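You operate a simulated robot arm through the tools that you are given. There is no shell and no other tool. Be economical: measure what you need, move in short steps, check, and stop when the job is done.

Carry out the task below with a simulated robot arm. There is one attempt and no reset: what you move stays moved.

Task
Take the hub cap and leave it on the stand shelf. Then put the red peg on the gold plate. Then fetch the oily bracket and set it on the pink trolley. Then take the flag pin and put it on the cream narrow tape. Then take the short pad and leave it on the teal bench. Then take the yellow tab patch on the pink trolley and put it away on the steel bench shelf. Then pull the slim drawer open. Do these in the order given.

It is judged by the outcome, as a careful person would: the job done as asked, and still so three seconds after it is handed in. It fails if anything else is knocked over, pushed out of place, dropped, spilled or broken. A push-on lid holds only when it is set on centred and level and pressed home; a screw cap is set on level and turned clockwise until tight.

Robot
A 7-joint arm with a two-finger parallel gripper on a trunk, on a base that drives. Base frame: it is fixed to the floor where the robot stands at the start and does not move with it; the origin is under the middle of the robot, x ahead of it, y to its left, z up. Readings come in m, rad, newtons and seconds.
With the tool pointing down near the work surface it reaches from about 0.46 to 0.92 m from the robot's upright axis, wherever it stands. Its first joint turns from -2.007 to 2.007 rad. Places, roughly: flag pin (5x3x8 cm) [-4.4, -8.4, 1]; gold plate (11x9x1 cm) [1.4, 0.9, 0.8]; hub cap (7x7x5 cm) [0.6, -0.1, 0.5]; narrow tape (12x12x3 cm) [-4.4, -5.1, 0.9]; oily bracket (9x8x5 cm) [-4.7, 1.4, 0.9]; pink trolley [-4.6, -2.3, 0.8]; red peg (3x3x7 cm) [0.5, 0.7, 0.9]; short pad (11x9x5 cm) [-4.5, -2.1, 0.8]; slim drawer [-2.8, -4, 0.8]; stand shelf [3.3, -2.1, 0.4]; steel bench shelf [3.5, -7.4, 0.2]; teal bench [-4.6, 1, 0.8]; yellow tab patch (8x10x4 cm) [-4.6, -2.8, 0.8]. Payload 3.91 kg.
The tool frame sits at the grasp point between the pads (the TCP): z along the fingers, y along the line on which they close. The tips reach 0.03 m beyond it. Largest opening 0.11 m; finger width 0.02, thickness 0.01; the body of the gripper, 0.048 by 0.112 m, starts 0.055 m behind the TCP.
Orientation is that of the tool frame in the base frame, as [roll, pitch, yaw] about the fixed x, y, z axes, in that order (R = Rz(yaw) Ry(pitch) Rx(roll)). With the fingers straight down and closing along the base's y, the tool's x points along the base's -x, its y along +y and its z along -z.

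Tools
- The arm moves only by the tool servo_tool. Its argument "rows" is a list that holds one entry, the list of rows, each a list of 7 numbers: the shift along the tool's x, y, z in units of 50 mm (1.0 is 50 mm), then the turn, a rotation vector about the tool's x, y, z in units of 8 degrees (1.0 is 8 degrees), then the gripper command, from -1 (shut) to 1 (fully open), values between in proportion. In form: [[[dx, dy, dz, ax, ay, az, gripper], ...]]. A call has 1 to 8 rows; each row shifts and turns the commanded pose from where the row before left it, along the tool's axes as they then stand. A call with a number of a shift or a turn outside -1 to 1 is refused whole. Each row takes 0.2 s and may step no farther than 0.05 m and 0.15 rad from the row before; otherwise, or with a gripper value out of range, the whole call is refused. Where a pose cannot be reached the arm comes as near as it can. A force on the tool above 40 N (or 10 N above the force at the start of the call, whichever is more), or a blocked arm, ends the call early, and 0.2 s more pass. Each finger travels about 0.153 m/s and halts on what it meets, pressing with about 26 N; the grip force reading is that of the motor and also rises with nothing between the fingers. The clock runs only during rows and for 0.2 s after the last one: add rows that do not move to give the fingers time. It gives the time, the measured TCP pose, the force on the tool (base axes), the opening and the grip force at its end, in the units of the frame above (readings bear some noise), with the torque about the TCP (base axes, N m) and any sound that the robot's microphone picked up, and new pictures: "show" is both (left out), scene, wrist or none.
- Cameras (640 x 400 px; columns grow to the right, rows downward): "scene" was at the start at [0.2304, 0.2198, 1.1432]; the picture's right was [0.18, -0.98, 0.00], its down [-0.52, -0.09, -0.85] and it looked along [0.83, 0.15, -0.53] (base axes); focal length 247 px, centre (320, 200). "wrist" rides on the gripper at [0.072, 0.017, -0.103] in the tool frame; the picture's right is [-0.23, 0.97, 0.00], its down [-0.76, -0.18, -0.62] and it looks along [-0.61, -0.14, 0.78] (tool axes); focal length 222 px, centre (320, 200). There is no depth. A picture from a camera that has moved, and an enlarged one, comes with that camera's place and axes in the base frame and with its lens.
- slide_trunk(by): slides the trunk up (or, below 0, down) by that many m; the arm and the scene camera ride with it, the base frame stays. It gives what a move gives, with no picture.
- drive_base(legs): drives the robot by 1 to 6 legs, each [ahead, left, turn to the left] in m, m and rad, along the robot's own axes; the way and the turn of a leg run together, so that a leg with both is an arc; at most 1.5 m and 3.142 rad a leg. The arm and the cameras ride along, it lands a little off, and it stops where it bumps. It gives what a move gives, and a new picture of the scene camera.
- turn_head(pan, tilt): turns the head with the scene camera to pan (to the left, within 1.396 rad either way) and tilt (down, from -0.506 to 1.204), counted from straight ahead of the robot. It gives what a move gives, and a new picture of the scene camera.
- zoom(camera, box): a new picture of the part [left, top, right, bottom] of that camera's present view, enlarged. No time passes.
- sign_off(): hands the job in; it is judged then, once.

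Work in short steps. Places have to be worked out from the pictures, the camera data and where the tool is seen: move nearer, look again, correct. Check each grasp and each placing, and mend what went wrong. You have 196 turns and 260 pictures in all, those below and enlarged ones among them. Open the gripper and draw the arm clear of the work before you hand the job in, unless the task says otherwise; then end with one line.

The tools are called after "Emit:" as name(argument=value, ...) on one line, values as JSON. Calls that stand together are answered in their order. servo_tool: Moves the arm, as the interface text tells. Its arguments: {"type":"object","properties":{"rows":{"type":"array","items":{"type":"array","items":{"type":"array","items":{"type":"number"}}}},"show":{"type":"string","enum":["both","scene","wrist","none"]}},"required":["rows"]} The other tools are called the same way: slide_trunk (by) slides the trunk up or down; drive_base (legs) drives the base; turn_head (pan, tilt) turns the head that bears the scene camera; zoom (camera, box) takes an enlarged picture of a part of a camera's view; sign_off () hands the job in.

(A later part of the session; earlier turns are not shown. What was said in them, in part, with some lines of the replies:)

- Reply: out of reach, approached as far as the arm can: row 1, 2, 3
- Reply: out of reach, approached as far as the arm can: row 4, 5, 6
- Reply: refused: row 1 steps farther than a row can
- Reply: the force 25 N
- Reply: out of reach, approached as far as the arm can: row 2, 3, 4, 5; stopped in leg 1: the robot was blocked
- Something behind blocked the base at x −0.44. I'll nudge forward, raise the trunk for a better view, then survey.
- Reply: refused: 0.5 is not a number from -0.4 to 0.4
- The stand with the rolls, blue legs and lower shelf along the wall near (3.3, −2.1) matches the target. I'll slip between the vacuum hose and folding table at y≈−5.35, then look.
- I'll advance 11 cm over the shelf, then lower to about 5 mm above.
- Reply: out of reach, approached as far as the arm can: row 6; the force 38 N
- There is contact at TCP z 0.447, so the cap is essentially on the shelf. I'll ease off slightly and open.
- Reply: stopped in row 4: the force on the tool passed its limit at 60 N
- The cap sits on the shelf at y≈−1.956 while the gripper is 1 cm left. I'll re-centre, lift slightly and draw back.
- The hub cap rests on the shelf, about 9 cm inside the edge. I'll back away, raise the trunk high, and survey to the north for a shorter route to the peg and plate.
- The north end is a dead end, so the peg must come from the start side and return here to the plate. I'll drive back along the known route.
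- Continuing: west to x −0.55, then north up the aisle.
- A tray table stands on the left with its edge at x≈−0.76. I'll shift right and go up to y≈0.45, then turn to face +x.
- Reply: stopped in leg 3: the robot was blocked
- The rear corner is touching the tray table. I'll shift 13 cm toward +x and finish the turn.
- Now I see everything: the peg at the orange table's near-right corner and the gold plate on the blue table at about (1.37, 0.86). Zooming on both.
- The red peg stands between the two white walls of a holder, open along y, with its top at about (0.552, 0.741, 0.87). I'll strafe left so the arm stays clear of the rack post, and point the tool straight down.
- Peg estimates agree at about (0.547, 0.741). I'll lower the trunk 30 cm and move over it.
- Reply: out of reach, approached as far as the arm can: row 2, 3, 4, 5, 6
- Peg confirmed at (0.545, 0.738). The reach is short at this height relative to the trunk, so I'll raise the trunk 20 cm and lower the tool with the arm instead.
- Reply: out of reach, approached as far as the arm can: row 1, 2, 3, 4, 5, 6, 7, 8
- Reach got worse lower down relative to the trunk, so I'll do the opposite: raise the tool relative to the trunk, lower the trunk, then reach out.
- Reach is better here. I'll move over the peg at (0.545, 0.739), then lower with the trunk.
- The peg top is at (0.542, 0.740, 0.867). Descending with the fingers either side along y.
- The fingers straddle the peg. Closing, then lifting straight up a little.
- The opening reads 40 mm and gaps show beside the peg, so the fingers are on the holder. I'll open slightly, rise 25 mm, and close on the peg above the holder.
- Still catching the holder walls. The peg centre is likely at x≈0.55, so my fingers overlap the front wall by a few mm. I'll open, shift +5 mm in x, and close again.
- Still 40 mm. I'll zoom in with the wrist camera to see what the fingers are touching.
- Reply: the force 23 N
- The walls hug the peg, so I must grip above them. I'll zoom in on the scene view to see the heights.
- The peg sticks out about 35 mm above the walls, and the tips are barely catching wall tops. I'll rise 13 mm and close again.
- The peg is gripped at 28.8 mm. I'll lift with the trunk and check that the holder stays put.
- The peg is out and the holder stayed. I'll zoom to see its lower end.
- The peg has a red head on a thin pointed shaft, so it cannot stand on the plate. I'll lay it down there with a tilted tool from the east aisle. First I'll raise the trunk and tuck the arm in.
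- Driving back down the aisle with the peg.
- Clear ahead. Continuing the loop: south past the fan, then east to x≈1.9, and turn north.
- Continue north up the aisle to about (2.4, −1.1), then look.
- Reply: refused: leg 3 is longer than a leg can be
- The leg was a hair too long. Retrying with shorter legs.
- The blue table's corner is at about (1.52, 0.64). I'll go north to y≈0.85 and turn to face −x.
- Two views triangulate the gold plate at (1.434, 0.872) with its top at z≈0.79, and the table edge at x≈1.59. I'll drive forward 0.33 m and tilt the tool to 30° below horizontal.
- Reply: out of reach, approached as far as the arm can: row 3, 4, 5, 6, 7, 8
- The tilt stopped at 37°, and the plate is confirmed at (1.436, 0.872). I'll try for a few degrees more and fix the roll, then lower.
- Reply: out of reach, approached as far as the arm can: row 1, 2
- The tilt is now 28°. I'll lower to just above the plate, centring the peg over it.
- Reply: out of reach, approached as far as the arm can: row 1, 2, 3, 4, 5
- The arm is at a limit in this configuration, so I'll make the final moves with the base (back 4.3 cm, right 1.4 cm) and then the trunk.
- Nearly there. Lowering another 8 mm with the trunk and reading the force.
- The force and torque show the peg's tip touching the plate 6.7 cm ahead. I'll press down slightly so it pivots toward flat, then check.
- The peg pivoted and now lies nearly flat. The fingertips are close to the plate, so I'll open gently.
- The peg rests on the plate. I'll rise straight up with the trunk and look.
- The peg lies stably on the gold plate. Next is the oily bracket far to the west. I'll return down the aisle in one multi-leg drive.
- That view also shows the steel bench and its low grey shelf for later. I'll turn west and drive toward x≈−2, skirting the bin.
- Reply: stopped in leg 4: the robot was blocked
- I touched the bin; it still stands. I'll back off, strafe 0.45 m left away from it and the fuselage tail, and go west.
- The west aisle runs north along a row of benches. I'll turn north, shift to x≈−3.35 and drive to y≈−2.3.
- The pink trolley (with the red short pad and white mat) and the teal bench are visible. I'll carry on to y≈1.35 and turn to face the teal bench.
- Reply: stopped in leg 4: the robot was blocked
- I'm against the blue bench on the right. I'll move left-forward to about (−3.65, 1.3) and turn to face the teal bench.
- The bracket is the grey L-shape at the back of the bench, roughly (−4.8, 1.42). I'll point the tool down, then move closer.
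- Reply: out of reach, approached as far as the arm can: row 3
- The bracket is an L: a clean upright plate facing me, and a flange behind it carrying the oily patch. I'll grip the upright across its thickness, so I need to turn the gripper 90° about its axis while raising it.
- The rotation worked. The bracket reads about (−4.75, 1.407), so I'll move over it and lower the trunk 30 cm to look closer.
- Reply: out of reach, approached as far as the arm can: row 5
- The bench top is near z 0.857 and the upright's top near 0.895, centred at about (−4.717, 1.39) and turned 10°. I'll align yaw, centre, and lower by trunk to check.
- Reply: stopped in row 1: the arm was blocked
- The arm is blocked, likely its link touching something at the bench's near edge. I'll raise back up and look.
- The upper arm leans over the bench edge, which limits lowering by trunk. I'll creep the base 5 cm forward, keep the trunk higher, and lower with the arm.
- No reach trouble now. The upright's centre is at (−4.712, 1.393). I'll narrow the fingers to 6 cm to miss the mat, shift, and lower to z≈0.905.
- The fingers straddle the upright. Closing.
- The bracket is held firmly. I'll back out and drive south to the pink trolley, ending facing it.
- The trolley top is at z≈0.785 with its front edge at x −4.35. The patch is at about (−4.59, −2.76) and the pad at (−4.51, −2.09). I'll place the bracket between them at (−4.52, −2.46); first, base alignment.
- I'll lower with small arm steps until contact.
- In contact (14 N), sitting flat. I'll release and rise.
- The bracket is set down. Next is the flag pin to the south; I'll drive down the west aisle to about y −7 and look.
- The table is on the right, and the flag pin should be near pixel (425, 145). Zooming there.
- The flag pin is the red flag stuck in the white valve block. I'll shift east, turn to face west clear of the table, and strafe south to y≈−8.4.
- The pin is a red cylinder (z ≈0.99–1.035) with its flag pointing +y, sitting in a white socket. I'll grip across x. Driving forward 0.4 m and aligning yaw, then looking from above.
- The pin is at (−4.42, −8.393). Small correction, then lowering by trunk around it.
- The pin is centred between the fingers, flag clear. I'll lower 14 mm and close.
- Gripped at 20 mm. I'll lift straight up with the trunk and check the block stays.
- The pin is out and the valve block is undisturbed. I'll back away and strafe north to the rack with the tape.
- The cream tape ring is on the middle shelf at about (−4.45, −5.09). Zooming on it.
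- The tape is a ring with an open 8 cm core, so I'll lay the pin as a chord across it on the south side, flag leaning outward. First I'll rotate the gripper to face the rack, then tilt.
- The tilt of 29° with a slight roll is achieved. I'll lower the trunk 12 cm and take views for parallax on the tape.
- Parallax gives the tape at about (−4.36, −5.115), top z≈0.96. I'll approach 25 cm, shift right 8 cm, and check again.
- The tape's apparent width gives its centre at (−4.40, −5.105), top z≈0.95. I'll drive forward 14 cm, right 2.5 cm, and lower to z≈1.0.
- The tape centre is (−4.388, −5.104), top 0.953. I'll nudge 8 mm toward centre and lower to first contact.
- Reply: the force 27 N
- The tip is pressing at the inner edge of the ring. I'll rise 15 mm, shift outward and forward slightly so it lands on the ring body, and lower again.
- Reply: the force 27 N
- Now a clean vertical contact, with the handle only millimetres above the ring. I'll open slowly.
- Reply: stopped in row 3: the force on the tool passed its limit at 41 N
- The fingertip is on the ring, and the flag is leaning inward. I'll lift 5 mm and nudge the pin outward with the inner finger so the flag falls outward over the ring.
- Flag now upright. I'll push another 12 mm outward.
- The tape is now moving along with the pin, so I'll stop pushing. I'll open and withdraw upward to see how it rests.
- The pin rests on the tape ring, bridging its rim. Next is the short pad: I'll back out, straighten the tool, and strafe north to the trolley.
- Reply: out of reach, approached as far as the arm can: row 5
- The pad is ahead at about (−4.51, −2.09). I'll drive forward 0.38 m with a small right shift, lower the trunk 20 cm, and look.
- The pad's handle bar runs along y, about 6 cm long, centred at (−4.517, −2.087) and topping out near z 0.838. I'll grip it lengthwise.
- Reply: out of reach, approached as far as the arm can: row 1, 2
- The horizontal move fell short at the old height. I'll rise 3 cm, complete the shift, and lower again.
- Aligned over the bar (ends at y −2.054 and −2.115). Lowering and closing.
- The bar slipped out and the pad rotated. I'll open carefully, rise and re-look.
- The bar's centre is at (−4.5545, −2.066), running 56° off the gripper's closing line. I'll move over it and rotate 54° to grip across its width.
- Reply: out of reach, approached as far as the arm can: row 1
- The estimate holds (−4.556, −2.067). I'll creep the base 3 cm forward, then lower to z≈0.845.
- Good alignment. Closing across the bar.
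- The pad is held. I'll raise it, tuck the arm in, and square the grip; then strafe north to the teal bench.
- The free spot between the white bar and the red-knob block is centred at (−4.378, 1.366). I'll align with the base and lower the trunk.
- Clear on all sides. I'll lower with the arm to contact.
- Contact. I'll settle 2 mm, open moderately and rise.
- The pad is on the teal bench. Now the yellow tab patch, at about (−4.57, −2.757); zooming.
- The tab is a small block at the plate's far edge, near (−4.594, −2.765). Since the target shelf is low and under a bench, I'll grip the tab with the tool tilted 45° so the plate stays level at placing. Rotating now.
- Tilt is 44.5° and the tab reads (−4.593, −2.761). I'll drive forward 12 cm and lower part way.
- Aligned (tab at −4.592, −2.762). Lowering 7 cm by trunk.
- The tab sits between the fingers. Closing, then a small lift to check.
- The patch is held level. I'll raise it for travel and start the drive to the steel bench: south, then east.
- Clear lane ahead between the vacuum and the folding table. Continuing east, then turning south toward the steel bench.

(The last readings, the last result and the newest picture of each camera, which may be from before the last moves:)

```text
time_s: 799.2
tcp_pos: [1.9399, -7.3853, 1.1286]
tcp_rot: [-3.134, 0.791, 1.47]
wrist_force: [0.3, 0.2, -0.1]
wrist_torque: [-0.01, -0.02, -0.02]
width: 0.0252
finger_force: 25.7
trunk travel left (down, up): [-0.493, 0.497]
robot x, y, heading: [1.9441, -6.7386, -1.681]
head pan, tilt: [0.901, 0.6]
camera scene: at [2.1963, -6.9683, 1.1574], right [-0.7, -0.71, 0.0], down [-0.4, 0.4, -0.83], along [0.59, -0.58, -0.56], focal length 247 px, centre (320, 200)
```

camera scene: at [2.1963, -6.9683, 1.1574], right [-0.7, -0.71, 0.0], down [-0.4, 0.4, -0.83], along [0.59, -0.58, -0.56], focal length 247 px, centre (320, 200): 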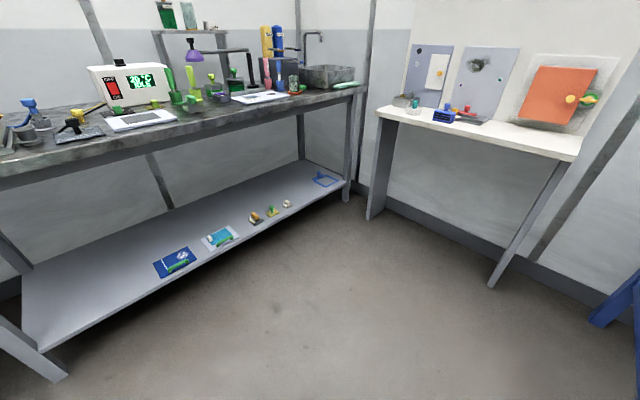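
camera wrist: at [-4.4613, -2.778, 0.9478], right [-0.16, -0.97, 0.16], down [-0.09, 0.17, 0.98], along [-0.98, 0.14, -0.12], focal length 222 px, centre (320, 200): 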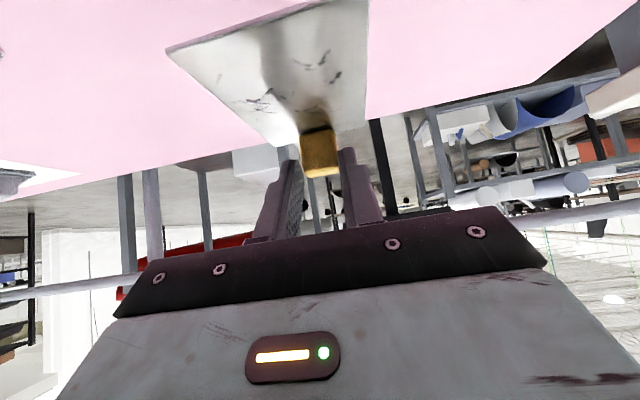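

The shelf (z≈0.2, front edge x≈3.22) is free at its north end, around y −6.8. I'll turn to face it, lower the trunk fully, and test how low the arm reaches before going in.

Emit:
drive_base(legs=[[0, 0, 1.681], [0.3, -0.13, 0]])

Emit:
slide_trunk(by=-0.4)

Emit:
slide_trunk(by=-0.09)

Emit:
servo_tool(rows=[[[0.69, 0, 0.69, 0, 0, 0, -1], [0.69, 0, 0.69, 0, 0, 0, -1], [0.69, 0, 0.69, 0, 0, 0, -1], [0.69, 0, 0.69, 0, 0, 0, -1]]], show="none")

```text
time_s: 805.4
tcp_pos: [2.888, -6.8281, 1.127]
tcp_rot: [-3.136, 0.79, 3.132]
wrist_force: [-0.6, -0.9, -0.2]
wrist_torque: [0.0, -0.02, -0.01]
width: 0.0252
finger_force: 26.0
trunk travel left (down, up): [-0.493, 0.497]
robot x, y, heading: [2.2471, -6.8765, -0.025]
head pan, tilt: [0.901, 0.6]
camera scene: at [2.4497, -6.61, 1.1574], right [0.77, -0.64, 0.0], down [-0.36, -0.43, -0.83], along [0.53, 0.64, -0.56], focal length 247 px, centre (320, 200)
```

scene: 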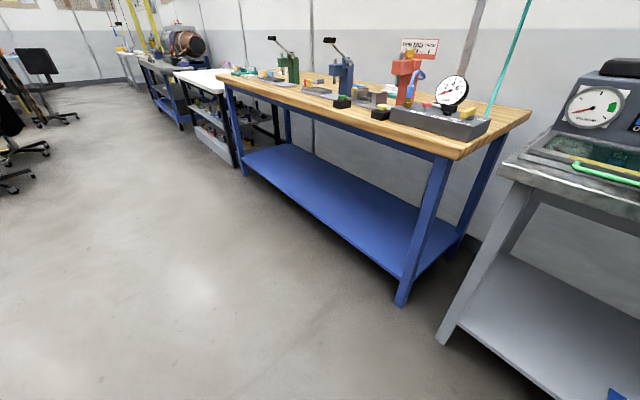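

```text
time_s: 809.3
tcp_pos: [2.8882, -6.8275, 0.727]
tcp_rot: [-3.134, 0.791, 3.131]
wrist_force: [0.6, 0.5, -0.4]
wrist_torque: [0.01, 0.0, 0.0]
width: 0.025
finger_force: 26.1
trunk travel left (down, up): [-0.093, 0.897]
robot x, y, heading: [2.2479, -6.8802, -0.015]
head pan, tilt: [0.901, 0.6]
```

```text
time_s: 810.5
tcp_pos: [2.8895, -6.8294, 0.6374]
tcp_rot: [-3.134, 0.793, 3.13]
wrist_force: [-0.5, -0.4, -1.4]
wrist_torque: [-0.02, 0.01, -0.01]
width: 0.0247
finger_force: 26.1
trunk travel left (down, up): [-0.003, 0.987]
robot x, y, heading: [2.2472, -6.8775, -0.015]
head pan, tilt: [0.901, 0.6]
```

```text
time_s: 811.5
tcp_pos: [2.8917, -6.8266, 0.4408]
tcp_rot: [-3.135, 0.794, 3.132]
wrist_force: [0.1, 0.4, -0.2]
wrist_torque: [-0.01, -0.01, 0.01]
width: 0.025
finger_force: 26.5
trunk travel left (down, up): [-0.003, 0.987]
robot x, y, heading: [2.248, -6.8788, -0.023]
head pan, tilt: [0.901, 0.6]
```

Lowering works. Down to z≈0.30, then look ahead at the shelf.

Emit:
servo_tool(rows=[[[0.69, 0, 0.69, 0, 0, 0, -1], [0.69, 0, 0.69, 0, 0, 0, -1], [0.6, 0, 0.6, 0, 0, 0, -1], [0, 0, 0, 0, 0, 0, -1]]], show="wrist")

Emit:
turn_head(pan=-0.1, tilt=0.5)

```text
time_s: 812.5
tcp_pos: [2.8889, -6.8285, 0.3018]
tcp_rot: [-3.136, 0.792, 3.132]
wrist_force: [0.6, 0.4, -0.1]
wrist_torque: [-0.01, 0.01, 0.0]
width: 0.0253
finger_force: 26.2
trunk travel left (down, up): [-0.003, 0.987]
robot x, y, heading: [2.2466, -6.8796, -0.019]
head pan, tilt: [0.901, 0.6]
camera wrist: at [2.7652, -6.8102, 0.3227], right [0.17, 0.97, 0.16], down [0.09, -0.17, 0.98], along [0.98, -0.16, -0.12], focal length 222 px, centre (320, 200)
```

wrist: 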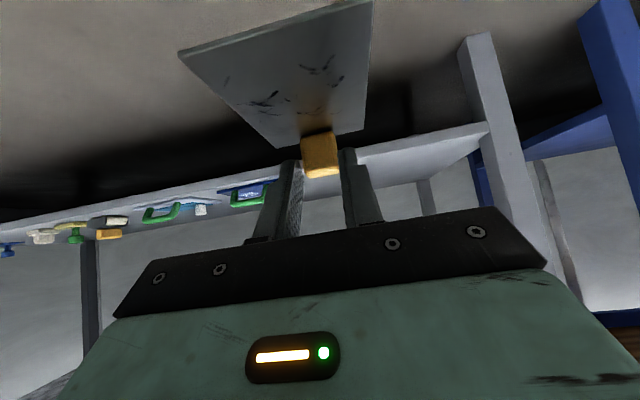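

```text
time_s: 813.8
tcp_pos: [2.8894, -6.8287, 0.3027]
tcp_rot: [-3.134, 0.794, 3.13]
wrist_force: [0.4, -0.3, -1.1]
wrist_torque: [-0.01, 0.01, -0.02]
width: 0.025
finger_force: 25.9
trunk travel left (down, up): [-0.003, 0.987]
robot x, y, heading: [2.2448, -6.8775, -0.023]
head pan, tilt: [-0.099, 0.499]
camera scene: at [2.4836, -6.689, 0.6765], right [-0.12, -0.99, 0.0], down [-0.48, 0.06, -0.88], along [0.87, -0.11, -0.48], focal length 247 px, centre (320, 200)
```

scene: 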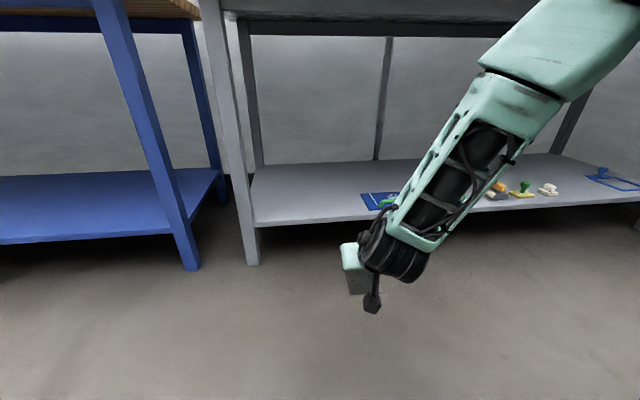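

The shelf front is at x≈3.19, z≈0.2, with my lane clear between the leg (y −6.57) and the blue item (y −6.96). Driving in 0.46 m at z 0.30.

Emit:
drive_base(legs=[[0.46, 0.01, 0.022]])

Emit:
servo_tool(rows=[[[0, 0, 0, 0, 0, 0, -1]]], show="wrist")

```text
time_s: 816.5
tcp_pos: [3.3432, -6.8095, 0.303]
tcp_rot: [-3.135, 0.791, -3.128]
wrist_force: [0.1, -0.1, -0.8]
wrist_torque: [0.0, 0.01, -0.02]
width: 0.0253
finger_force: 26.2
trunk travel left (down, up): [-0.003, 0.987]
robot x, y, heading: [2.7033, -6.8751, 0.004]
head pan, tilt: [-0.099, 0.499]
camera scene: at [2.9348, -6.6789, 0.6765], right [-0.1, -1.0, 0.0], down [-0.48, 0.05, -0.88], along [0.87, -0.09, -0.48], focal length 247 px, centre (320, 200)
```

scene: 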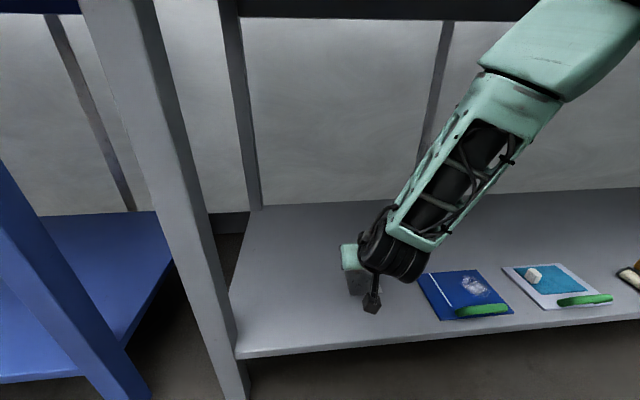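

```text
time_s: 816.9
tcp_pos: [3.3437, -6.8097, 0.3011]
tcp_rot: [-3.134, 0.791, -3.131]
wrist_force: [0.6, -0.5, -0.2]
wrist_torque: [-0.01, 0.01, 0.0]
width: 0.0249
finger_force: 26.1
trunk travel left (down, up): [-0.003, 0.987]
robot x, y, heading: [2.6996, -6.8746, -0.002]
head pan, tilt: [-0.099, 0.499]
camera wrist: at [3.2191, -6.7939, 0.323], right [0.15, 0.98, 0.16], down [0.09, -0.17, 0.98], along [0.98, -0.14, -0.12], focal length 222 px, centre (320, 200)
```

wrist: 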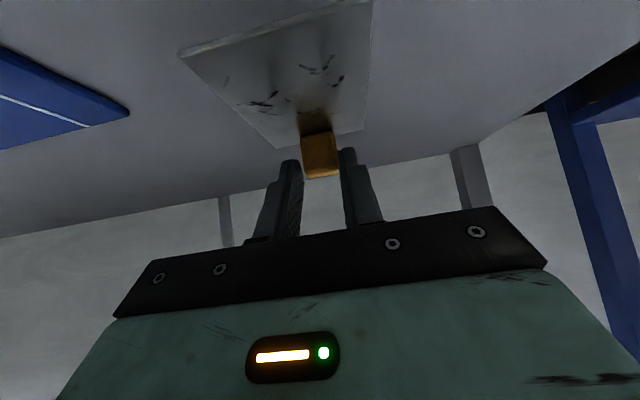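

The plate is well over the shelf. Lowering with the arm to just above, then to contact.

Emit:
servo_tool(rows=[[[0.4, 0, 0.4, 0, 0, 0, -1], [0.38, 0, 0.38, 0, 0, 0, -1], [0.06, 0, 0.06, 0, 0, 0, -1], [0.06, 0, 0.06, 0, 0, 0, -1], [0, 0, 0, 0, 0, 0, -1]]], show="wrist")

```text
time_s: 818.1
tcp_pos: [3.3475, -6.81, 0.2406]
tcp_rot: [-3.134, 0.797, -3.132]
wrist_force: [6.6, -2.9, 19.2]
wrist_torque: [-0.03, -0.71, -0.09]
width: 0.0251
finger_force: 26.2
trunk travel left (down, up): [-0.003, 0.987]
robot x, y, heading: [2.7063, -6.8752, -0.001]
head pan, tilt: [-0.099, 0.499]
camera wrist: at [3.222, -6.7938, 0.2601], right [0.15, 0.98, 0.16], down [0.09, -0.17, 0.98], along [0.98, -0.14, -0.11], focal length 222 px, centre (320, 200)
```

wrist: 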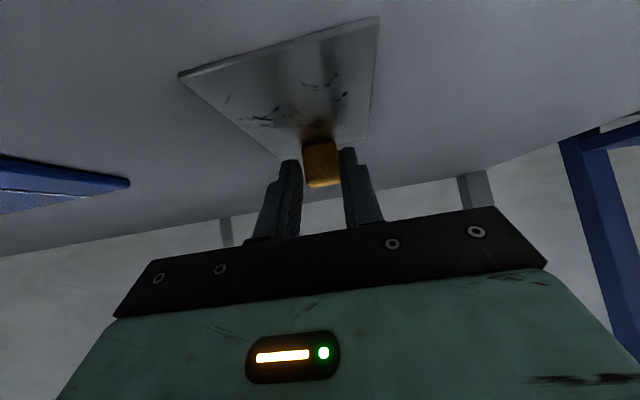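

In contact and flat. Releasing, rising, and backing out.

Emit:
servo_tool(rows=[[[0, 0, 0, 0, 0, 0, -0.4], [0, 0, 0, 0, 0, 0, 0], [0, 0, 0, 0, 0, 0, 0.1], [-0.3, 0, -0.3, 0, 0, 0, 0.1], [-0.5, 0, -0.5, 0, 0, 0, 0.1], [-0.5, 0, -0.5, 0, 0, 0, 0.1], [0, 0, 0, 0, 0, 0, 0.1]]], show="wrist")

Emit:
drive_base(legs=[[-0.5, 0, 0]])

```text
time_s: 819.7
tcp_pos: [3.3441, -6.8092, 0.331]
tcp_rot: [-3.134, 0.792, -3.128]
wrist_force: [0.3, 0.7, -0.6]
wrist_torque: [-0.03, 0.0, 0.0]
width: 0.0606
finger_force: 0.0
trunk travel left (down, up): [-0.003, 0.987]
robot x, y, heading: [2.7019, -6.8727, 0.001]
head pan, tilt: [-0.099, 0.499]
camera wrist: at [3.2193, -6.7932, 0.3511], right [0.15, 0.98, 0.16], down [0.09, -0.17, 0.98], along [0.98, -0.14, -0.12], focal length 222 px, centre (320, 200)
```

wrist: 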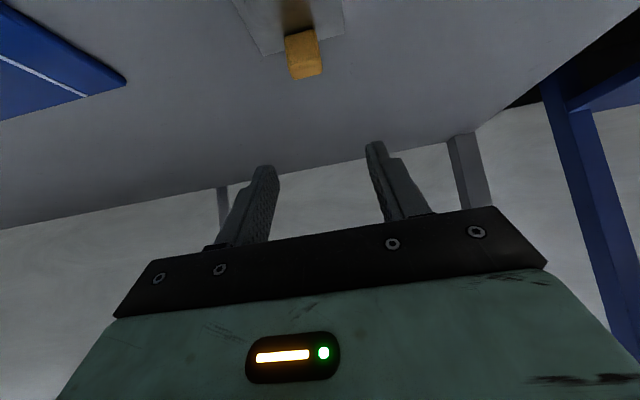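

```text
time_s: 822.6
tcp_pos: [2.8529, -6.8062, 0.3302]
tcp_rot: [-3.134, 0.794, -3.121]
wrist_force: [-0.8, -0.8, 1.6]
wrist_torque: [0.01, 0.02, 0.02]
width: 0.0607
finger_force: 0.1
trunk travel left (down, up): [-0.003, 0.987]
robot x, y, heading: [2.2131, -6.8766, 0.003]
head pan, tilt: [-0.099, 0.499]
camera scene: at [2.4429, -6.679, 0.6765], right [-0.09, -1.0, 0.0], down [-0.48, 0.04, -0.88], along [0.87, -0.08, -0.48], focal length 247 px, centre (320, 200)
```

scene: 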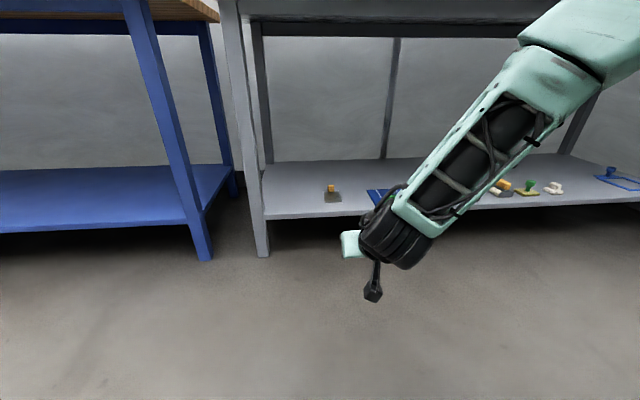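

The patch is on the shelf. Last task: the slim drawer near (−2.8, −4). I'll raise the trunk and return west along the known lane, facing east.

Emit:
slide_trunk(by=0.4)

Emit:
drive_base(legs=[[0, 1.5, 0], [-1.5, 0, 0], [-1.4, -0.38, 0], [-1.4, 0, 0], [-1.45, 0, 0]])

```text
time_s: 826.5
tcp_pos: [2.8542, -6.8057, 0.7316]
tcp_rot: [-3.135, 0.792, -3.119]
wrist_force: [-0.6, 0.0, -0.9]
wrist_torque: [0.04, 0.02, -0.01]
width: 0.0606
finger_force: 0.1
trunk travel left (down, up): [-0.403, 0.587]
robot x, y, heading: [2.2114, -6.8726, 0.011]
head pan, tilt: [-0.099, 0.499]
```

```text
time_s: 861.3
tcp_pos: [-2.9659, -5.7411, 0.7312]
tcp_rot: [-3.133, 0.792, -3.14]
wrist_force: [-0.7, -0.2, 0.1]
wrist_torque: [0.0, 0.01, -0.02]
width: 0.0606
finger_force: 0.1
trunk travel left (down, up): [-0.403, 0.587]
robot x, y, heading: [-3.6121, -5.7957, -0.01]
head pan, tilt: [-0.099, 0.499]
camera scene: at [-3.3752, -5.6064, 1.0765], right [-0.11, -0.99, 0.0], down [-0.48, 0.05, -0.88], along [0.87, -0.1, -0.48], focal length 247 px, centre (320, 200)
```

scene: 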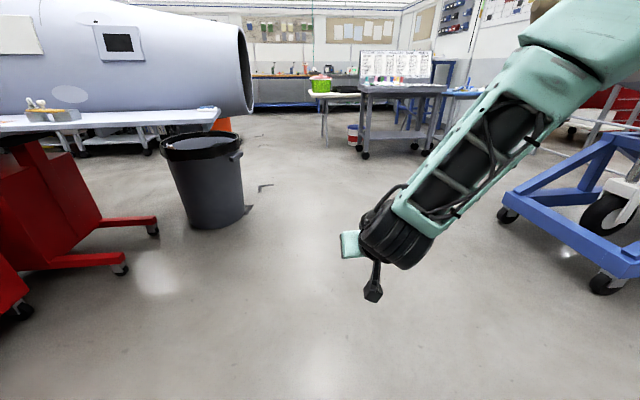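

Arrived; a red tool cabinet stands on the left under the bench. Looking left for the drawer.

Emit:
turn_head(pan=0.75, tilt=0.35)

```text
time_s: 862.5
tcp_pos: [-2.9663, -5.7413, 0.7307]
tcp_rot: [-3.135, 0.792, -3.14]
wrist_force: [0.8, 0.4, -0.4]
wrist_torque: [0.02, -0.01, 0.0]
width: 0.0604
finger_force: 0.1
trunk travel left (down, up): [-0.403, 0.587]
robot x, y, heading: [-3.6077, -5.7965, -0.011]
head pan, tilt: [0.75, 0.351]
camera scene: at [-3.3968, -5.5337, 1.0902], right [0.67, -0.74, 0.0], down [-0.25, -0.23, -0.94], along [0.69, 0.63, -0.34], focal length 247 px, centre (320, 200)
```

scene: 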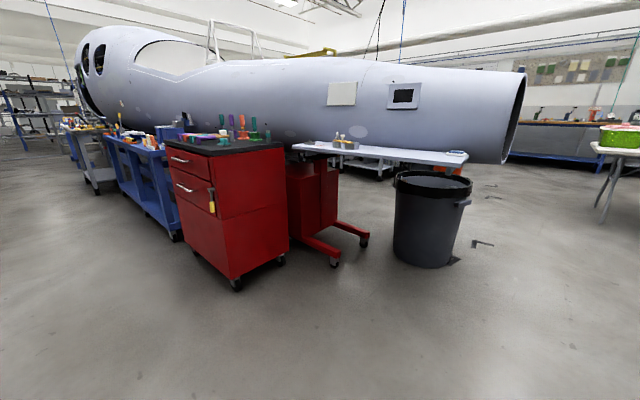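

The red chest's slim top drawer has a horizontal bar handle, at about (−2.89, −4.06, 0.82). I'll retract the arm a little and strafe to face it.

Emit:
servo_tool(rows=[[[0.53, 0, -0.53, 0, 0, 0, 0.1], [0.53, 0, -0.53, 0, 0, 0, 0.1], [0.53, 0, -0.53, 0, 0, 0, 0.1], [0.45, 0, -0.45, 0, 0, 0, 0.1]]], show="none")

Emit:
turn_head(pan=0.0, tilt=0.45)

Emit:
drive_base(legs=[[0, 1.5, 0.01], [0, 0.2, 0]])

```text
time_s: 863.5
tcp_pos: [-3.0769, -5.704, 0.7387]
tcp_rot: [-3.133, 0.793, -3.14]
wrist_force: [0.1, -0.2, 0.5]
wrist_torque: [-0.03, -0.06, -0.01]
width: 0.0604
finger_force: 0.1
out of reach, approached as far as the arm can: row 2, 3, 4
trunk travel left (down, up): [-0.403, 0.587]
robot x, y, heading: [-3.6098, -5.7992, -0.007]
head pan, tilt: [0.75, 0.351]
```

```text
time_s: 864.6
tcp_pos: [-3.0762, -5.7032, 0.739]
tcp_rot: [-3.132, 0.789, -3.14]
wrist_force: [0.0, -0.6, 0.1]
wrist_torque: [0.0, 0.04, -0.01]
width: 0.0603
finger_force: 0.0
trunk travel left (down, up): [-0.403, 0.587]
robot x, y, heading: [-3.6128, -5.7994, -0.008]
head pan, tilt: [0.0, 0.45]
camera scene: at [-3.3737, -5.5973, 1.081], right [-0.01, -1.0, 0.0], down [-0.44, 0.0, -0.9], along [0.9, -0.01, -0.44], focal length 247 px, centre (320, 200)
```

scene: 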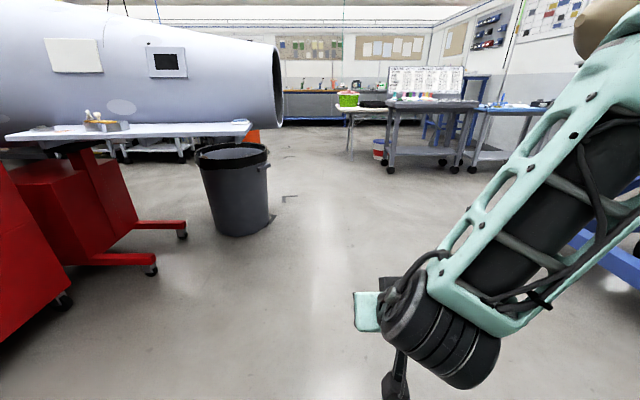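

```text
time_s: 873.5
tcp_pos: [-3.0382, -3.9629, 0.74]
tcp_rot: [-3.132, 0.792, 3.121]
wrist_force: [0.7, -0.3, -0.7]
wrist_torque: [-0.01, -0.02, 0.0]
width: 0.0608
finger_force: 0.1
trunk travel left (down, up): [-0.403, 0.587]
robot x, y, heading: [-3.5712, -4.0467, -0.033]
head pan, tilt: [0.0, 0.45]
camera scene: at [-3.3324, -3.8504, 1.081], right [-0.03, -1.0, 0.0], down [-0.43, 0.01, -0.9], along [0.9, -0.03, -0.44], focal length 247 px, centre (320, 200)
```

scene: 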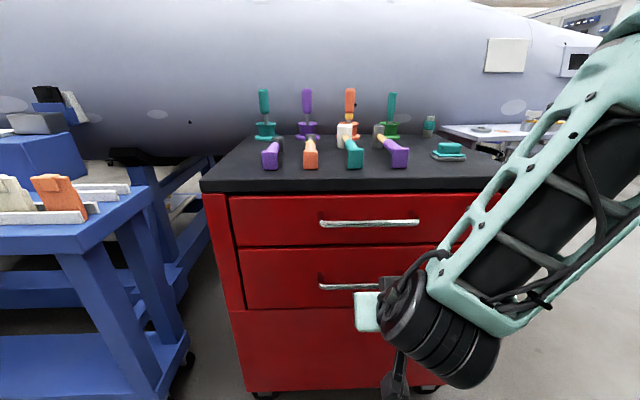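

The slim top drawer's bar handle is at about (−2.86, −3.98, 0.797). Zooming to judge its stand-off.

Emit:
zoom(camera="scene", box=[300, 180, 440, 310])

```text
3.08 times, centred on (370, 245) of scene
camera zoom: at [-3.3324, -3.8504, 1.081], right [-0.03, -1.0, 0.0], down [-0.43, 0.01, -0.9], along [0.9, -0.03, -0.44], focal length 760 px, centre (166, 62)
```

zoom: 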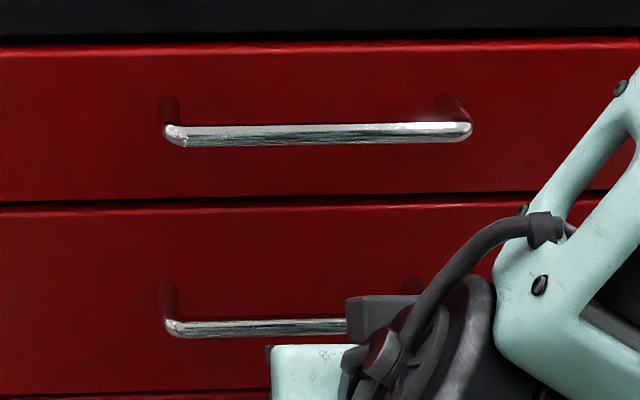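

The bar stands off about 4–5 cm, ample for a fingertip. I'll rotate the gripper 90° about its axis so it closes above/below the bar.

Emit:
servo_tool(rows=[[[0, 0, 0, 0, 0, 1, 0.1], [0, 0, 0, 0, 0, 1, 0.1], [0, 0, 0, 0, 0, 1, 0.1], [0, 0, 0, 0, 0, 1, 0.1], [0, 0, 0, 0, 0, 1, 0.1], [0, 0, 0, 0, 0, 1, 0.1], [0, 0, 0, 0, 0, 1, 0.1], [0, 0, 0, 0, 0, 1, 0.1]]], show="none")

Emit:
servo_tool(rows=[[[0, 0, 0, 0, 0, 1, 0.1], [0, 0, 0, 0, 0, 1, 0.1], [0, 0, 0, 0, 0, 1, 0.1], [0, 0, 0, 0, 0, 0.25, 0.1], [0, 0, 0, 0, 0, 0, 0.1]]])

```text
time_s: 875.3
tcp_pos: [-2.9755, -3.9796, 0.7458]
tcp_rot: [2.406, 0.322, 1.877]
wrist_force: [0.0, 0.4, 0.8]
wrist_torque: [-0.02, 0.01, -0.01]
width: 0.0606
finger_force: 0.1
out of reach, approached as far as the arm can: row 6, 7, 8
trunk travel left (down, up): [-0.403, 0.587]
robot x, y, heading: [-3.5727, -4.0454, -0.032]
head pan, tilt: [0.0, 0.45]
```

```text
time_s: 876.1
tcp_pos: [-2.9093, -4.0046, 0.7396]
tcp_rot: [2.346, 0.05, 1.604]
wrist_force: [-13.8, -2.8, 4.3]
wrist_torque: [0.15, -0.99, -0.19]
width: 0.0602
finger_force: 0.1
out of reach, approached as far as the arm can: row 1, 2, 3, 4
trunk travel left (down, up): [-0.403, 0.587]
robot x, y, heading: [-3.5749, -4.0486, -0.032]
head pan, tilt: [0.0, 0.45]
stopped in row 4: the force on the tool passed its limit at 51 N (the readings are from after the stop); the commanded pose is now the measured one
camera scene: at [-3.3332, -3.8505, 1.0812], right [-0.03, -1.0, 0.0], down [-0.43, 0.01, -0.9], along [0.9, -0.03, -0.43], focal length 247 px, centre (320, 200)
camera wrist: at [-2.9735, -3.9288, 0.82], right [0.69, -0.17, 0.7], down [-0.54, -0.76, 0.35], along [0.48, -0.62, -0.62], focal length 222 px, centre (320, 200)
```

scene: 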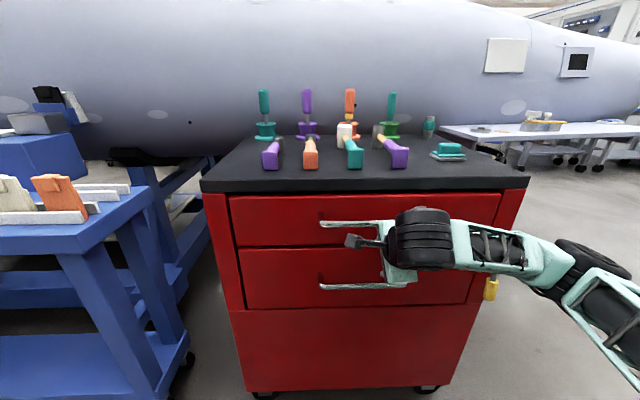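
wrist: 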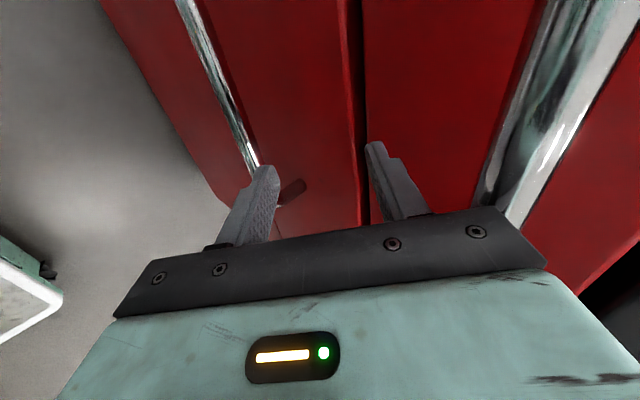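

The gripper swung forward and touched the chest front. I'll back the base off 15 cm, raise the trunk to handle height and narrow the fingers.

Emit:
drive_base(legs=[[-0.15, 0, 0.03]])

Emit:
slide_trunk(by=0.066)

Emit:
servo_tool(rows=[[[0, 0, 0, 0, 0, 0, -0.36], [0, 0, 0, 0, 0, 0, -0.36]]], show="wrist")

```text
time_s: 877.5
tcp_pos: [-3.0601, -3.9792, 0.7391]
tcp_rot: [2.351, 0.051, 1.636]
wrist_force: [0.5, -0.1, -0.1]
wrist_torque: [0.05, 0.03, -0.01]
width: 0.0605
finger_force: 0.1
trunk travel left (down, up): [-0.403, 0.587]
robot x, y, heading: [-3.7244, -4.0444, 0.001]
head pan, tilt: [0.0, 0.45]
camera scene: at [-3.4897, -3.8402, 1.081], right [0.0, -1.0, 0.0], down [-0.44, 0.0, -0.9], along [0.9, 0.0, -0.44], focal length 247 px, centre (320, 200)
```

scene: 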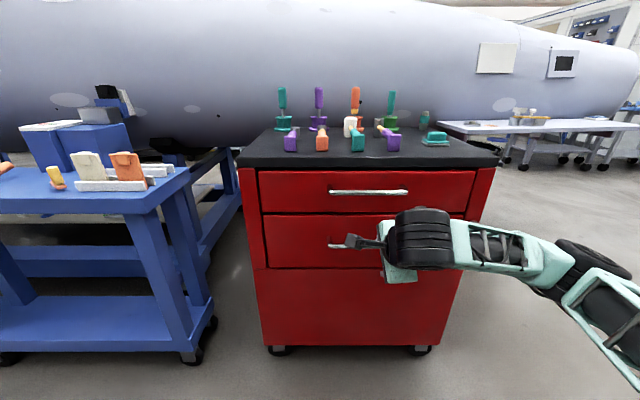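

```text
time_s: 878.5
tcp_pos: [-3.0609, -3.9789, 0.8049]
tcp_rot: [2.349, 0.051, 1.635]
wrist_force: [-0.6, -0.6, -0.1]
wrist_torque: [0.0, 0.01, 0.01]
width: 0.0604
finger_force: 0.1
trunk travel left (down, up): [-0.469, 0.521]
robot x, y, heading: [-3.7264, -4.0438, -0.002]
head pan, tilt: [0.0, 0.45]
```

```text
time_s: 879.1
tcp_pos: [-3.0613, -3.9788, 0.8047]
tcp_rot: [2.349, 0.051, 1.636]
wrist_force: [0.8, 0.9, -0.1]
wrist_torque: [0.0, -0.01, -0.01]
width: 0.0352
finger_force: 0.1
trunk travel left (down, up): [-0.469, 0.521]
robot x, y, heading: [-3.7237, -4.0461, 0.0]
head pan, tilt: [0.0, 0.45]
camera wrist: at [-3.1269, -3.907, 0.8852], right [0.7, -0.15, 0.7], down [-0.52, -0.78, 0.35], along [0.5, -0.61, -0.62], focal length 222 px, centre (320, 200)
```

wrist: 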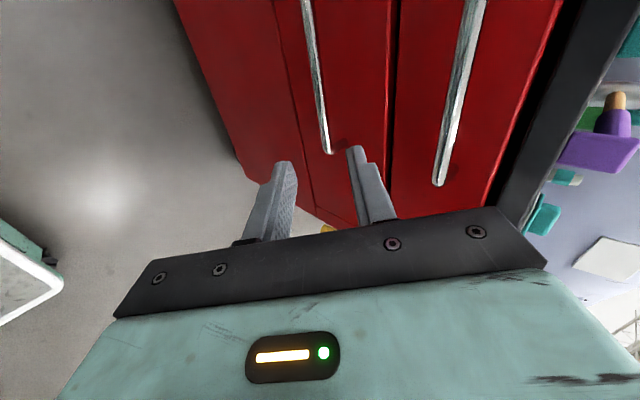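

Both scene views and the wrist view now agree on the bar at x≈−2.90, z≈0.818. I'll raise 2.2 cm and drive forward 15 cm to straddle it.

Emit:
slide_trunk(by=0.022)

Emit:
drive_base(legs=[[0.12, 0, 0]])

Emit:
servo_tool(rows=[[[0, 0, 0, 0, 0, 0, -0.36]]], show="wrist")

```text
time_s: 879.8
tcp_pos: [-3.0602, -3.9787, 0.8269]
tcp_rot: [2.351, 0.05, 1.636]
wrist_force: [0.6, -1.0, -0.3]
wrist_torque: [0.01, -0.04, 0.02]
width: 0.0353
finger_force: 0.1
trunk travel left (down, up): [-0.491, 0.499]
robot x, y, heading: [-3.7245, -4.0459, -0.002]
head pan, tilt: [0.0, 0.45]
```

```text
time_s: 881.0
tcp_pos: [-2.9416, -3.9824, 0.8286]
tcp_rot: [2.347, 0.052, 1.633]
wrist_force: [-35.0, -4.9, 18.9]
wrist_torque: [-0.21, -0.42, -0.29]
width: 0.0289
finger_force: 0.1
trunk travel left (down, up): [-0.491, 0.499]
robot x, y, heading: [-3.6067, -4.0457, -0.004]
head pan, tilt: [0.0, 0.45]
camera scene: at [-3.3712, -3.8414, 1.1696], right [0.0, -1.0, 0.0], down [-0.43, 0.0, -0.9], along [0.9, 0.0, -0.43], focal length 247 px, centre (320, 200)
```

scene: 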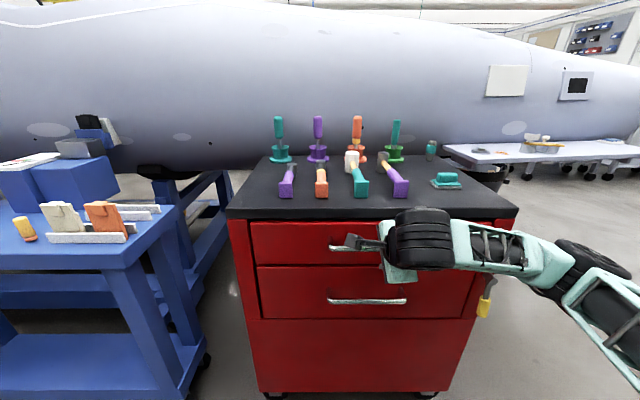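

```text
time_s: 881.4
tcp_pos: [-2.9431, -3.9829, 0.8284]
tcp_rot: [2.347, 0.05, 1.635]
wrist_force: [-24.1, -5.4, 10.5]
wrist_torque: [-0.11, -0.26, -0.34]
width: 0.0306
finger_force: 0.1
trunk travel left (down, up): [-0.491, 0.499]
robot x, y, heading: [-3.5996, -4.0448, -0.001]
head pan, tilt: [0.0, 0.45]
camera wrist: at [-3.0096, -3.9091, 0.9085], right [0.69, -0.15, 0.71], down [-0.52, -0.78, 0.35], along [0.5, -0.61, -0.62], focal length 222 px, centre (320, 200)
```

wrist: 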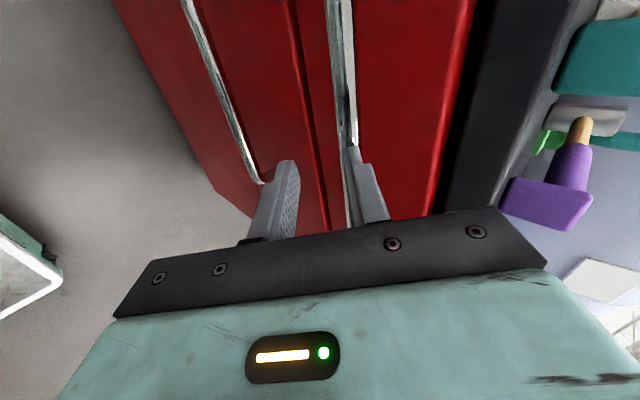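

The upper fingertip met the bar because I came in horizontally; the approach must run along the tool axis. Backing off 3 cm, rising 4.5 cm.

Emit:
drive_base(legs=[[-0.035, 0, 0]])

Emit:
slide_trunk(by=0.045)

Emit:
servo_tool(rows=[[[0, 0.1, 0.4, 0, 0, 0, -0.3], [0, 0.1, 0.3, 0, 0, 0, -0.3], [0, 0, 0, 0, 0, 0, -0.3]]], show="wrist")

```text
time_s: 882.3
tcp_pos: [-2.9737, -3.9825, 0.8269]
tcp_rot: [2.348, 0.05, 1.634]
wrist_force: [0.5, 0.1, 0.0]
wrist_torque: [-0.04, 0.01, -0.02]
width: 0.0352
finger_force: 0.0
trunk travel left (down, up): [-0.491, 0.499]
robot x, y, heading: [-3.6355, -4.0441, -0.005]
head pan, tilt: [0.0, 0.45]
camera scene: at [-3.4037, -3.8411, 1.169], right [0.0, -1.0, 0.0], down [-0.44, 0.0, -0.9], along [0.9, 0.0, -0.44], focal length 247 px, centre (320, 200)
```

scene: 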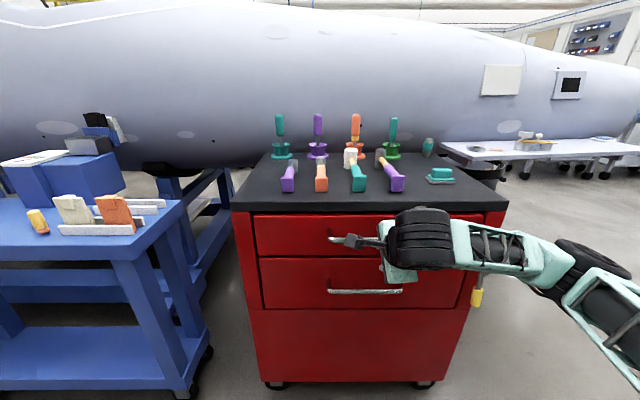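

```text
time_s: 883.1
tcp_pos: [-2.9752, -3.9819, 0.8716]
tcp_rot: [2.348, 0.05, 1.634]
wrist_force: [-0.7, 0.6, -0.1]
wrist_torque: [-0.03, 0.0, 0.01]
width: 0.0353
finger_force: 0.0
trunk travel left (down, up): [-0.536, 0.454]
robot x, y, heading: [-3.6364, -4.0456, -0.004]
head pan, tilt: [0.0, 0.45]
```

```text
time_s: 884.0
tcp_pos: [-2.9428, -3.9815, 0.8523]
tcp_rot: [2.349, 0.05, 1.634]
wrist_force: [0.6, 0.6, 0.0]
wrist_torque: [0.04, 0.0, 0.0]
width: 0.0384
finger_force: 0.0
trunk travel left (down, up): [-0.536, 0.454]
robot x, y, heading: [-3.6403, -4.0457, -0.006]
head pan, tilt: [0.0, 0.45]
camera wrist: at [-3.0105, -3.9091, 0.9335], right [0.69, -0.15, 0.7], down [-0.52, -0.78, 0.35], along [0.5, -0.61, -0.62], focal length 222 px, centre (320, 200)
```

wrist: 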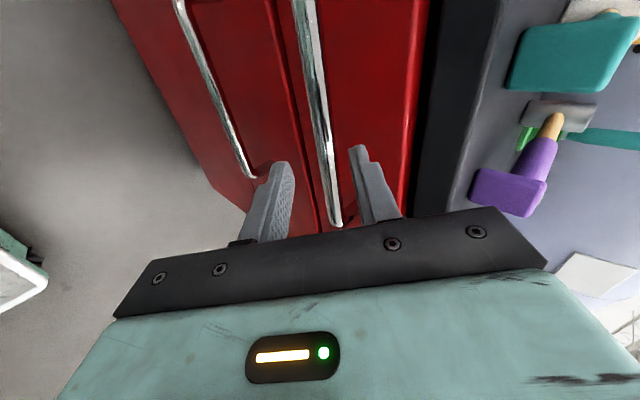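

The bar now lies between the fingers. I'll advance 4 cm along the tool axis and close on it.

Emit:
servo_tool(rows=[[[0, 0.06, 0.4, 0, 0, 0, -0.3], [0, 0.05, 0.4, 0, 0, 0, -0.3], [0, 0, 0, 0, 0, 0, -0.7], [0, 0, 0, 0, 0, 0, -1], [0, 0, 0, 0, 0, 0, -1], [0, 0, 0, 0, 0, 0, -1]]], show="wrist")

```text
time_s: 885.4
tcp_pos: [-2.9114, -3.9804, 0.8286]
tcp_rot: [2.352, 0.052, 1.635]
wrist_force: [-12.4, -1.1, -11.7]
wrist_torque: [0.73, 0.26, -0.69]
width: 0.0172
finger_force: 44.7
trunk travel left (down, up): [-0.536, 0.454]
robot x, y, heading: [-3.6398, -4.0433, -0.003]
head pan, tilt: [0.0, 0.45]
camera wrist: at [-2.9782, -3.9084, 0.9094], right [0.7, -0.15, 0.7], down [-0.52, -0.78, 0.35], along [0.5, -0.61, -0.62], focal length 222 px, centre (320, 200)
```

wrist: 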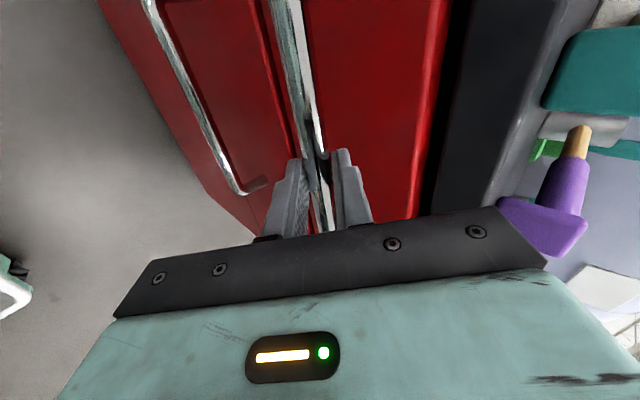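

The bar is gripped. I'll pull by driving back 0.15 m and check.

Emit:
drive_base(legs=[[-0.15, 0, 0]])

```text
time_s: 886.7
tcp_pos: [-3.0615, -3.9815, 0.8285]
tcp_rot: [2.35, 0.052, 1.632]
wrist_force: [-3.8, -17.2, -17.8]
wrist_torque: [0.12, 0.26, -1.22]
width: 0.0172
finger_force: 44.7
trunk travel left (down, up): [-0.536, 0.454]
robot x, y, heading: [-3.7874, -4.0453, -0.002]
head pan, tilt: [0.0, 0.45]
camera scene: at [-3.5538, -3.8411, 1.2139], right [0.0, -1.0, 0.0], down [-0.44, 0.0, -0.9], along [0.9, 0.0, -0.44], focal length 247 px, centre (320, 200)
```

scene: 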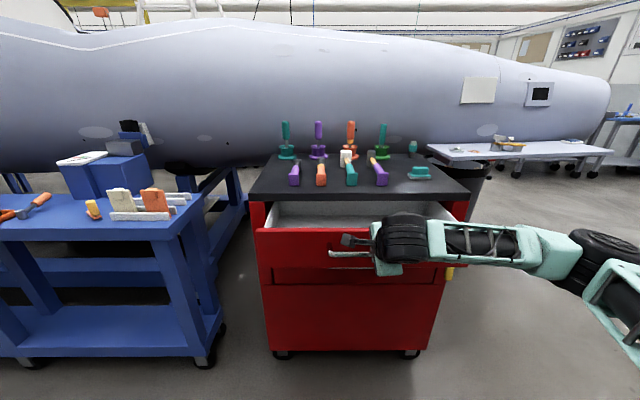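

The drawer is opening. Pulling another 0.12 m.

Emit:
drive_base(legs=[[-0.12, 0, 0]])

```text
time_s: 887.8
tcp_pos: [-3.1334, -3.9806, 0.833]
tcp_rot: [2.338, 0.048, 1.621]
wrist_force: [-3.6, -1.3, 5.6]
wrist_torque: [0.44, 0.0, -0.94]
width: 0.0167
finger_force: 45.0
trunk travel left (down, up): [-0.536, 0.454]
robot x, y, heading: [-3.868, -4.0429, 0.0]
head pan, tilt: [0.0, 0.45]
stopped in leg 1: the force on the tool passed its limit at 68 N (the readings are from after the stop); the commanded pose is now the measured one
camera scene: at [-3.6318, -3.8403, 1.214], right [0.0, -1.0, 0.0], down [-0.44, 0.0, -0.9], along [0.9, 0.0, -0.44], focal length 247 px, centre (320, 200)
```

scene: 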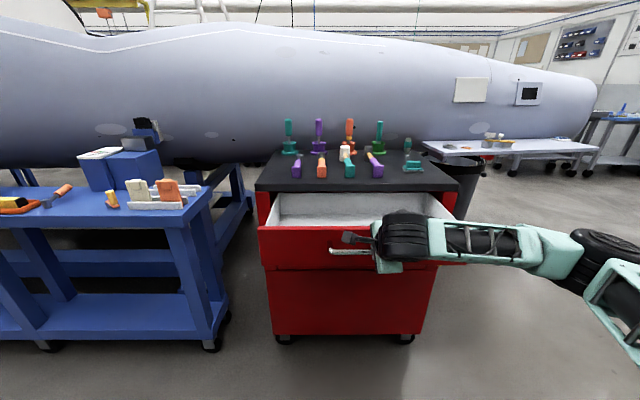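

The drawer hit its end stop at about 0.22 m, fully open. I'll release, withdraw along the tool axis, and back away.

Emit:
servo_tool(rows=[[[0, 0, 0, 0, 0, 0, -0.5], [0, 0, 0, 0, 0, 0, -0.2], [0, 0, 0, 0, 0, 0, -0.1], [0, 0, -0.4, 0, 0, 0, -0.1], [0, 0, -0.4, 0, 0, 0, -0.1], [0, 0, -0.4, 0, 0, 0, -0.1], [0, 0, 0, 0, 0, 0, -0.1]]], show="wrist")

```text
time_s: 889.4
tcp_pos: [-3.1795, -3.9827, 0.8728]
tcp_rot: [2.336, 0.05, 1.623]
wrist_force: [0.7, -0.1, -0.1]
wrist_torque: [0.01, -0.02, -0.01]
width: 0.0496
finger_force: 0.1
trunk travel left (down, up): [-0.536, 0.454]
robot x, y, heading: [-3.8675, -4.0438, -0.001]
head pan, tilt: [0.0, 0.45]
camera wrist: at [-3.2461, -3.9097, 0.9525], right [0.68, -0.16, 0.71], down [-0.53, -0.77, 0.34], along [0.5, -0.61, -0.61], focal length 222 px, centre (320, 200)
```

wrist: 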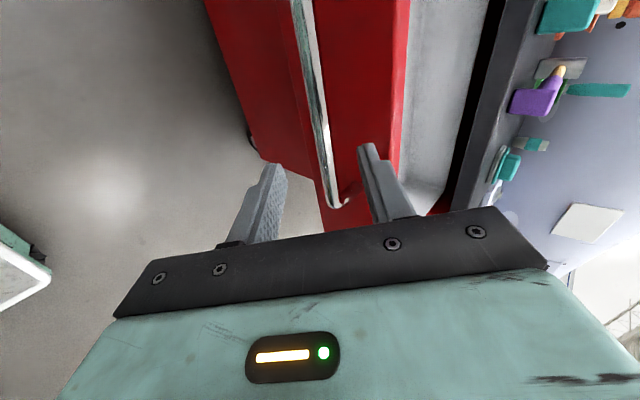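

Free of the handle. I'll raise the trunk clear, move slightly forward over the floor, and rotate right a bit to check the pin on the tape one last time.

Emit:
slide_trunk(by=0.3)

Emit:
drive_base(legs=[[0.12, -0.1, 0], [0, 0, -0.7]])

Emit:
turn_head(pan=-1.2, tilt=0.35)

```text
time_s: 892.4
tcp_pos: [-3.1799, -3.9825, 1.1722]
tcp_rot: [2.337, 0.052, 1.623]
wrist_force: [0.1, -0.4, 0.7]
wrist_torque: [0.01, 0.03, -0.03]
width: 0.0494
finger_force: 0.1
trunk travel left (down, up): [-0.836, 0.154]
robot x, y, heading: [-3.8655, -4.0452, 0.001]
head pan, tilt: [0.0, 0.45]
```

```text
time_s: 895.7
tcp_pos: [-3.1863, -4.5496, 1.1733]
tcp_rot: [2.337, 0.05, 0.909]
wrist_force: [-0.6, -1.4, -1.4]
wrist_torque: [0.01, 0.0, -0.03]
width: 0.0499
finger_force: 0.2
trunk travel left (down, up): [-0.836, 0.154]
robot x, y, heading: [-3.7471, -4.1495, -0.717]
head pan, tilt: [0.0, 0.45]
camera scene: at [-3.4334, -4.1461, 1.514], right [-0.65, -0.76, 0.0], down [-0.33, 0.28, -0.9], along [0.68, -0.59, -0.44], focal length 247 px, centre (320, 200)
```

scene: 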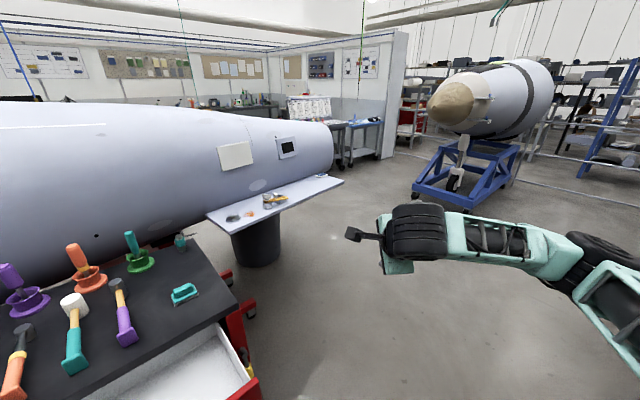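

```text
time_s: 897.1
tcp_pos: [-3.1848, -4.5504, 1.1739]
tcp_rot: [2.337, 0.051, 0.908]
wrist_force: [-0.8, -0.2, 0.0]
wrist_torque: [0.02, 0.0, -0.01]
width: 0.0495
finger_force: 0.0
trunk travel left (down, up): [-0.836, 0.154]
robot x, y, heading: [-3.7473, -4.1487, -0.719]
head pan, tilt: [-1.201, 0.351]
camera scene: at [-3.5342, -4.1736, 1.5232], right [-0.94, 0.34, 0.0], down [0.12, 0.32, -0.94], along [-0.32, -0.88, -0.34], focal length 247 px, centre (320, 200)
```

scene: 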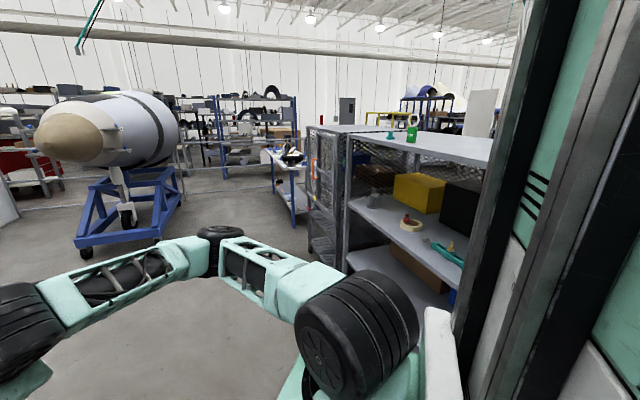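

Emit:
zoom(camera="scene", box=[370, 195, 450, 245])

```text
8.00 times, centred on (410, 220) of scene
camera zoom: at [-3.5342, -4.1736, 1.5232], right [-0.94, 0.34, 0.0], down [0.12, 0.32, -0.94], along [-0.32, -0.88, -0.34], focal length 1977 px, centre (-400, 40)
```

zoom: 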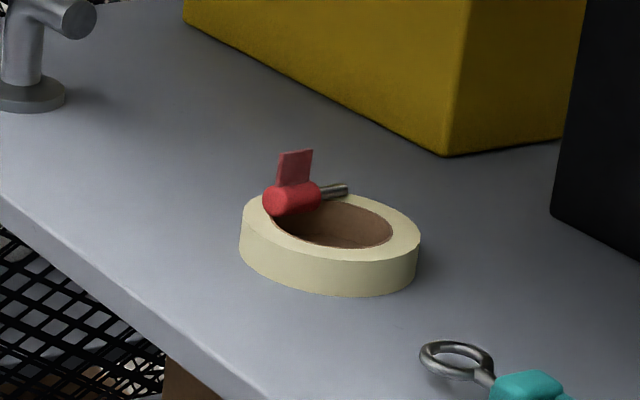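

The pin still rests stably on the tape, and the drawer stayed open. I'll open the gripper fully, with the arm clear of everything, and hand in.

Emit:
servo_tool(rows=[[[0, 0, 0, 0, 0, 0, 1], [0, 0, 0, 0, 0, 0, 1], [0, 0, 0, 0, 0, 0, 1]]], show="none")

Emit:
sign_off()

```text
time_s: 897.9
tcp_pos: [-3.1855, -4.5499, 1.172]
tcp_rot: [2.337, 0.049, 0.91]
wrist_force: [-0.5, -0.2, -0.3]
wrist_torque: [0.01, 0.0, -0.02]
width: 0.11
finger_force: 0.0
trunk travel left (down, up): [-0.836, 0.154]
robot x, y, heading: [-3.7439, -4.1476, -0.713]
head pan, tilt: [-1.201, 0.351]
```

```text
The job is handed in.
```

All seven steps were done in order and the job is handed in. On the way the base bumped the waste bin, the tray table and the blue bench, and the tape ring slid about a centimetre when I set the pin on it. I did not look at the short pad again after releasing it.
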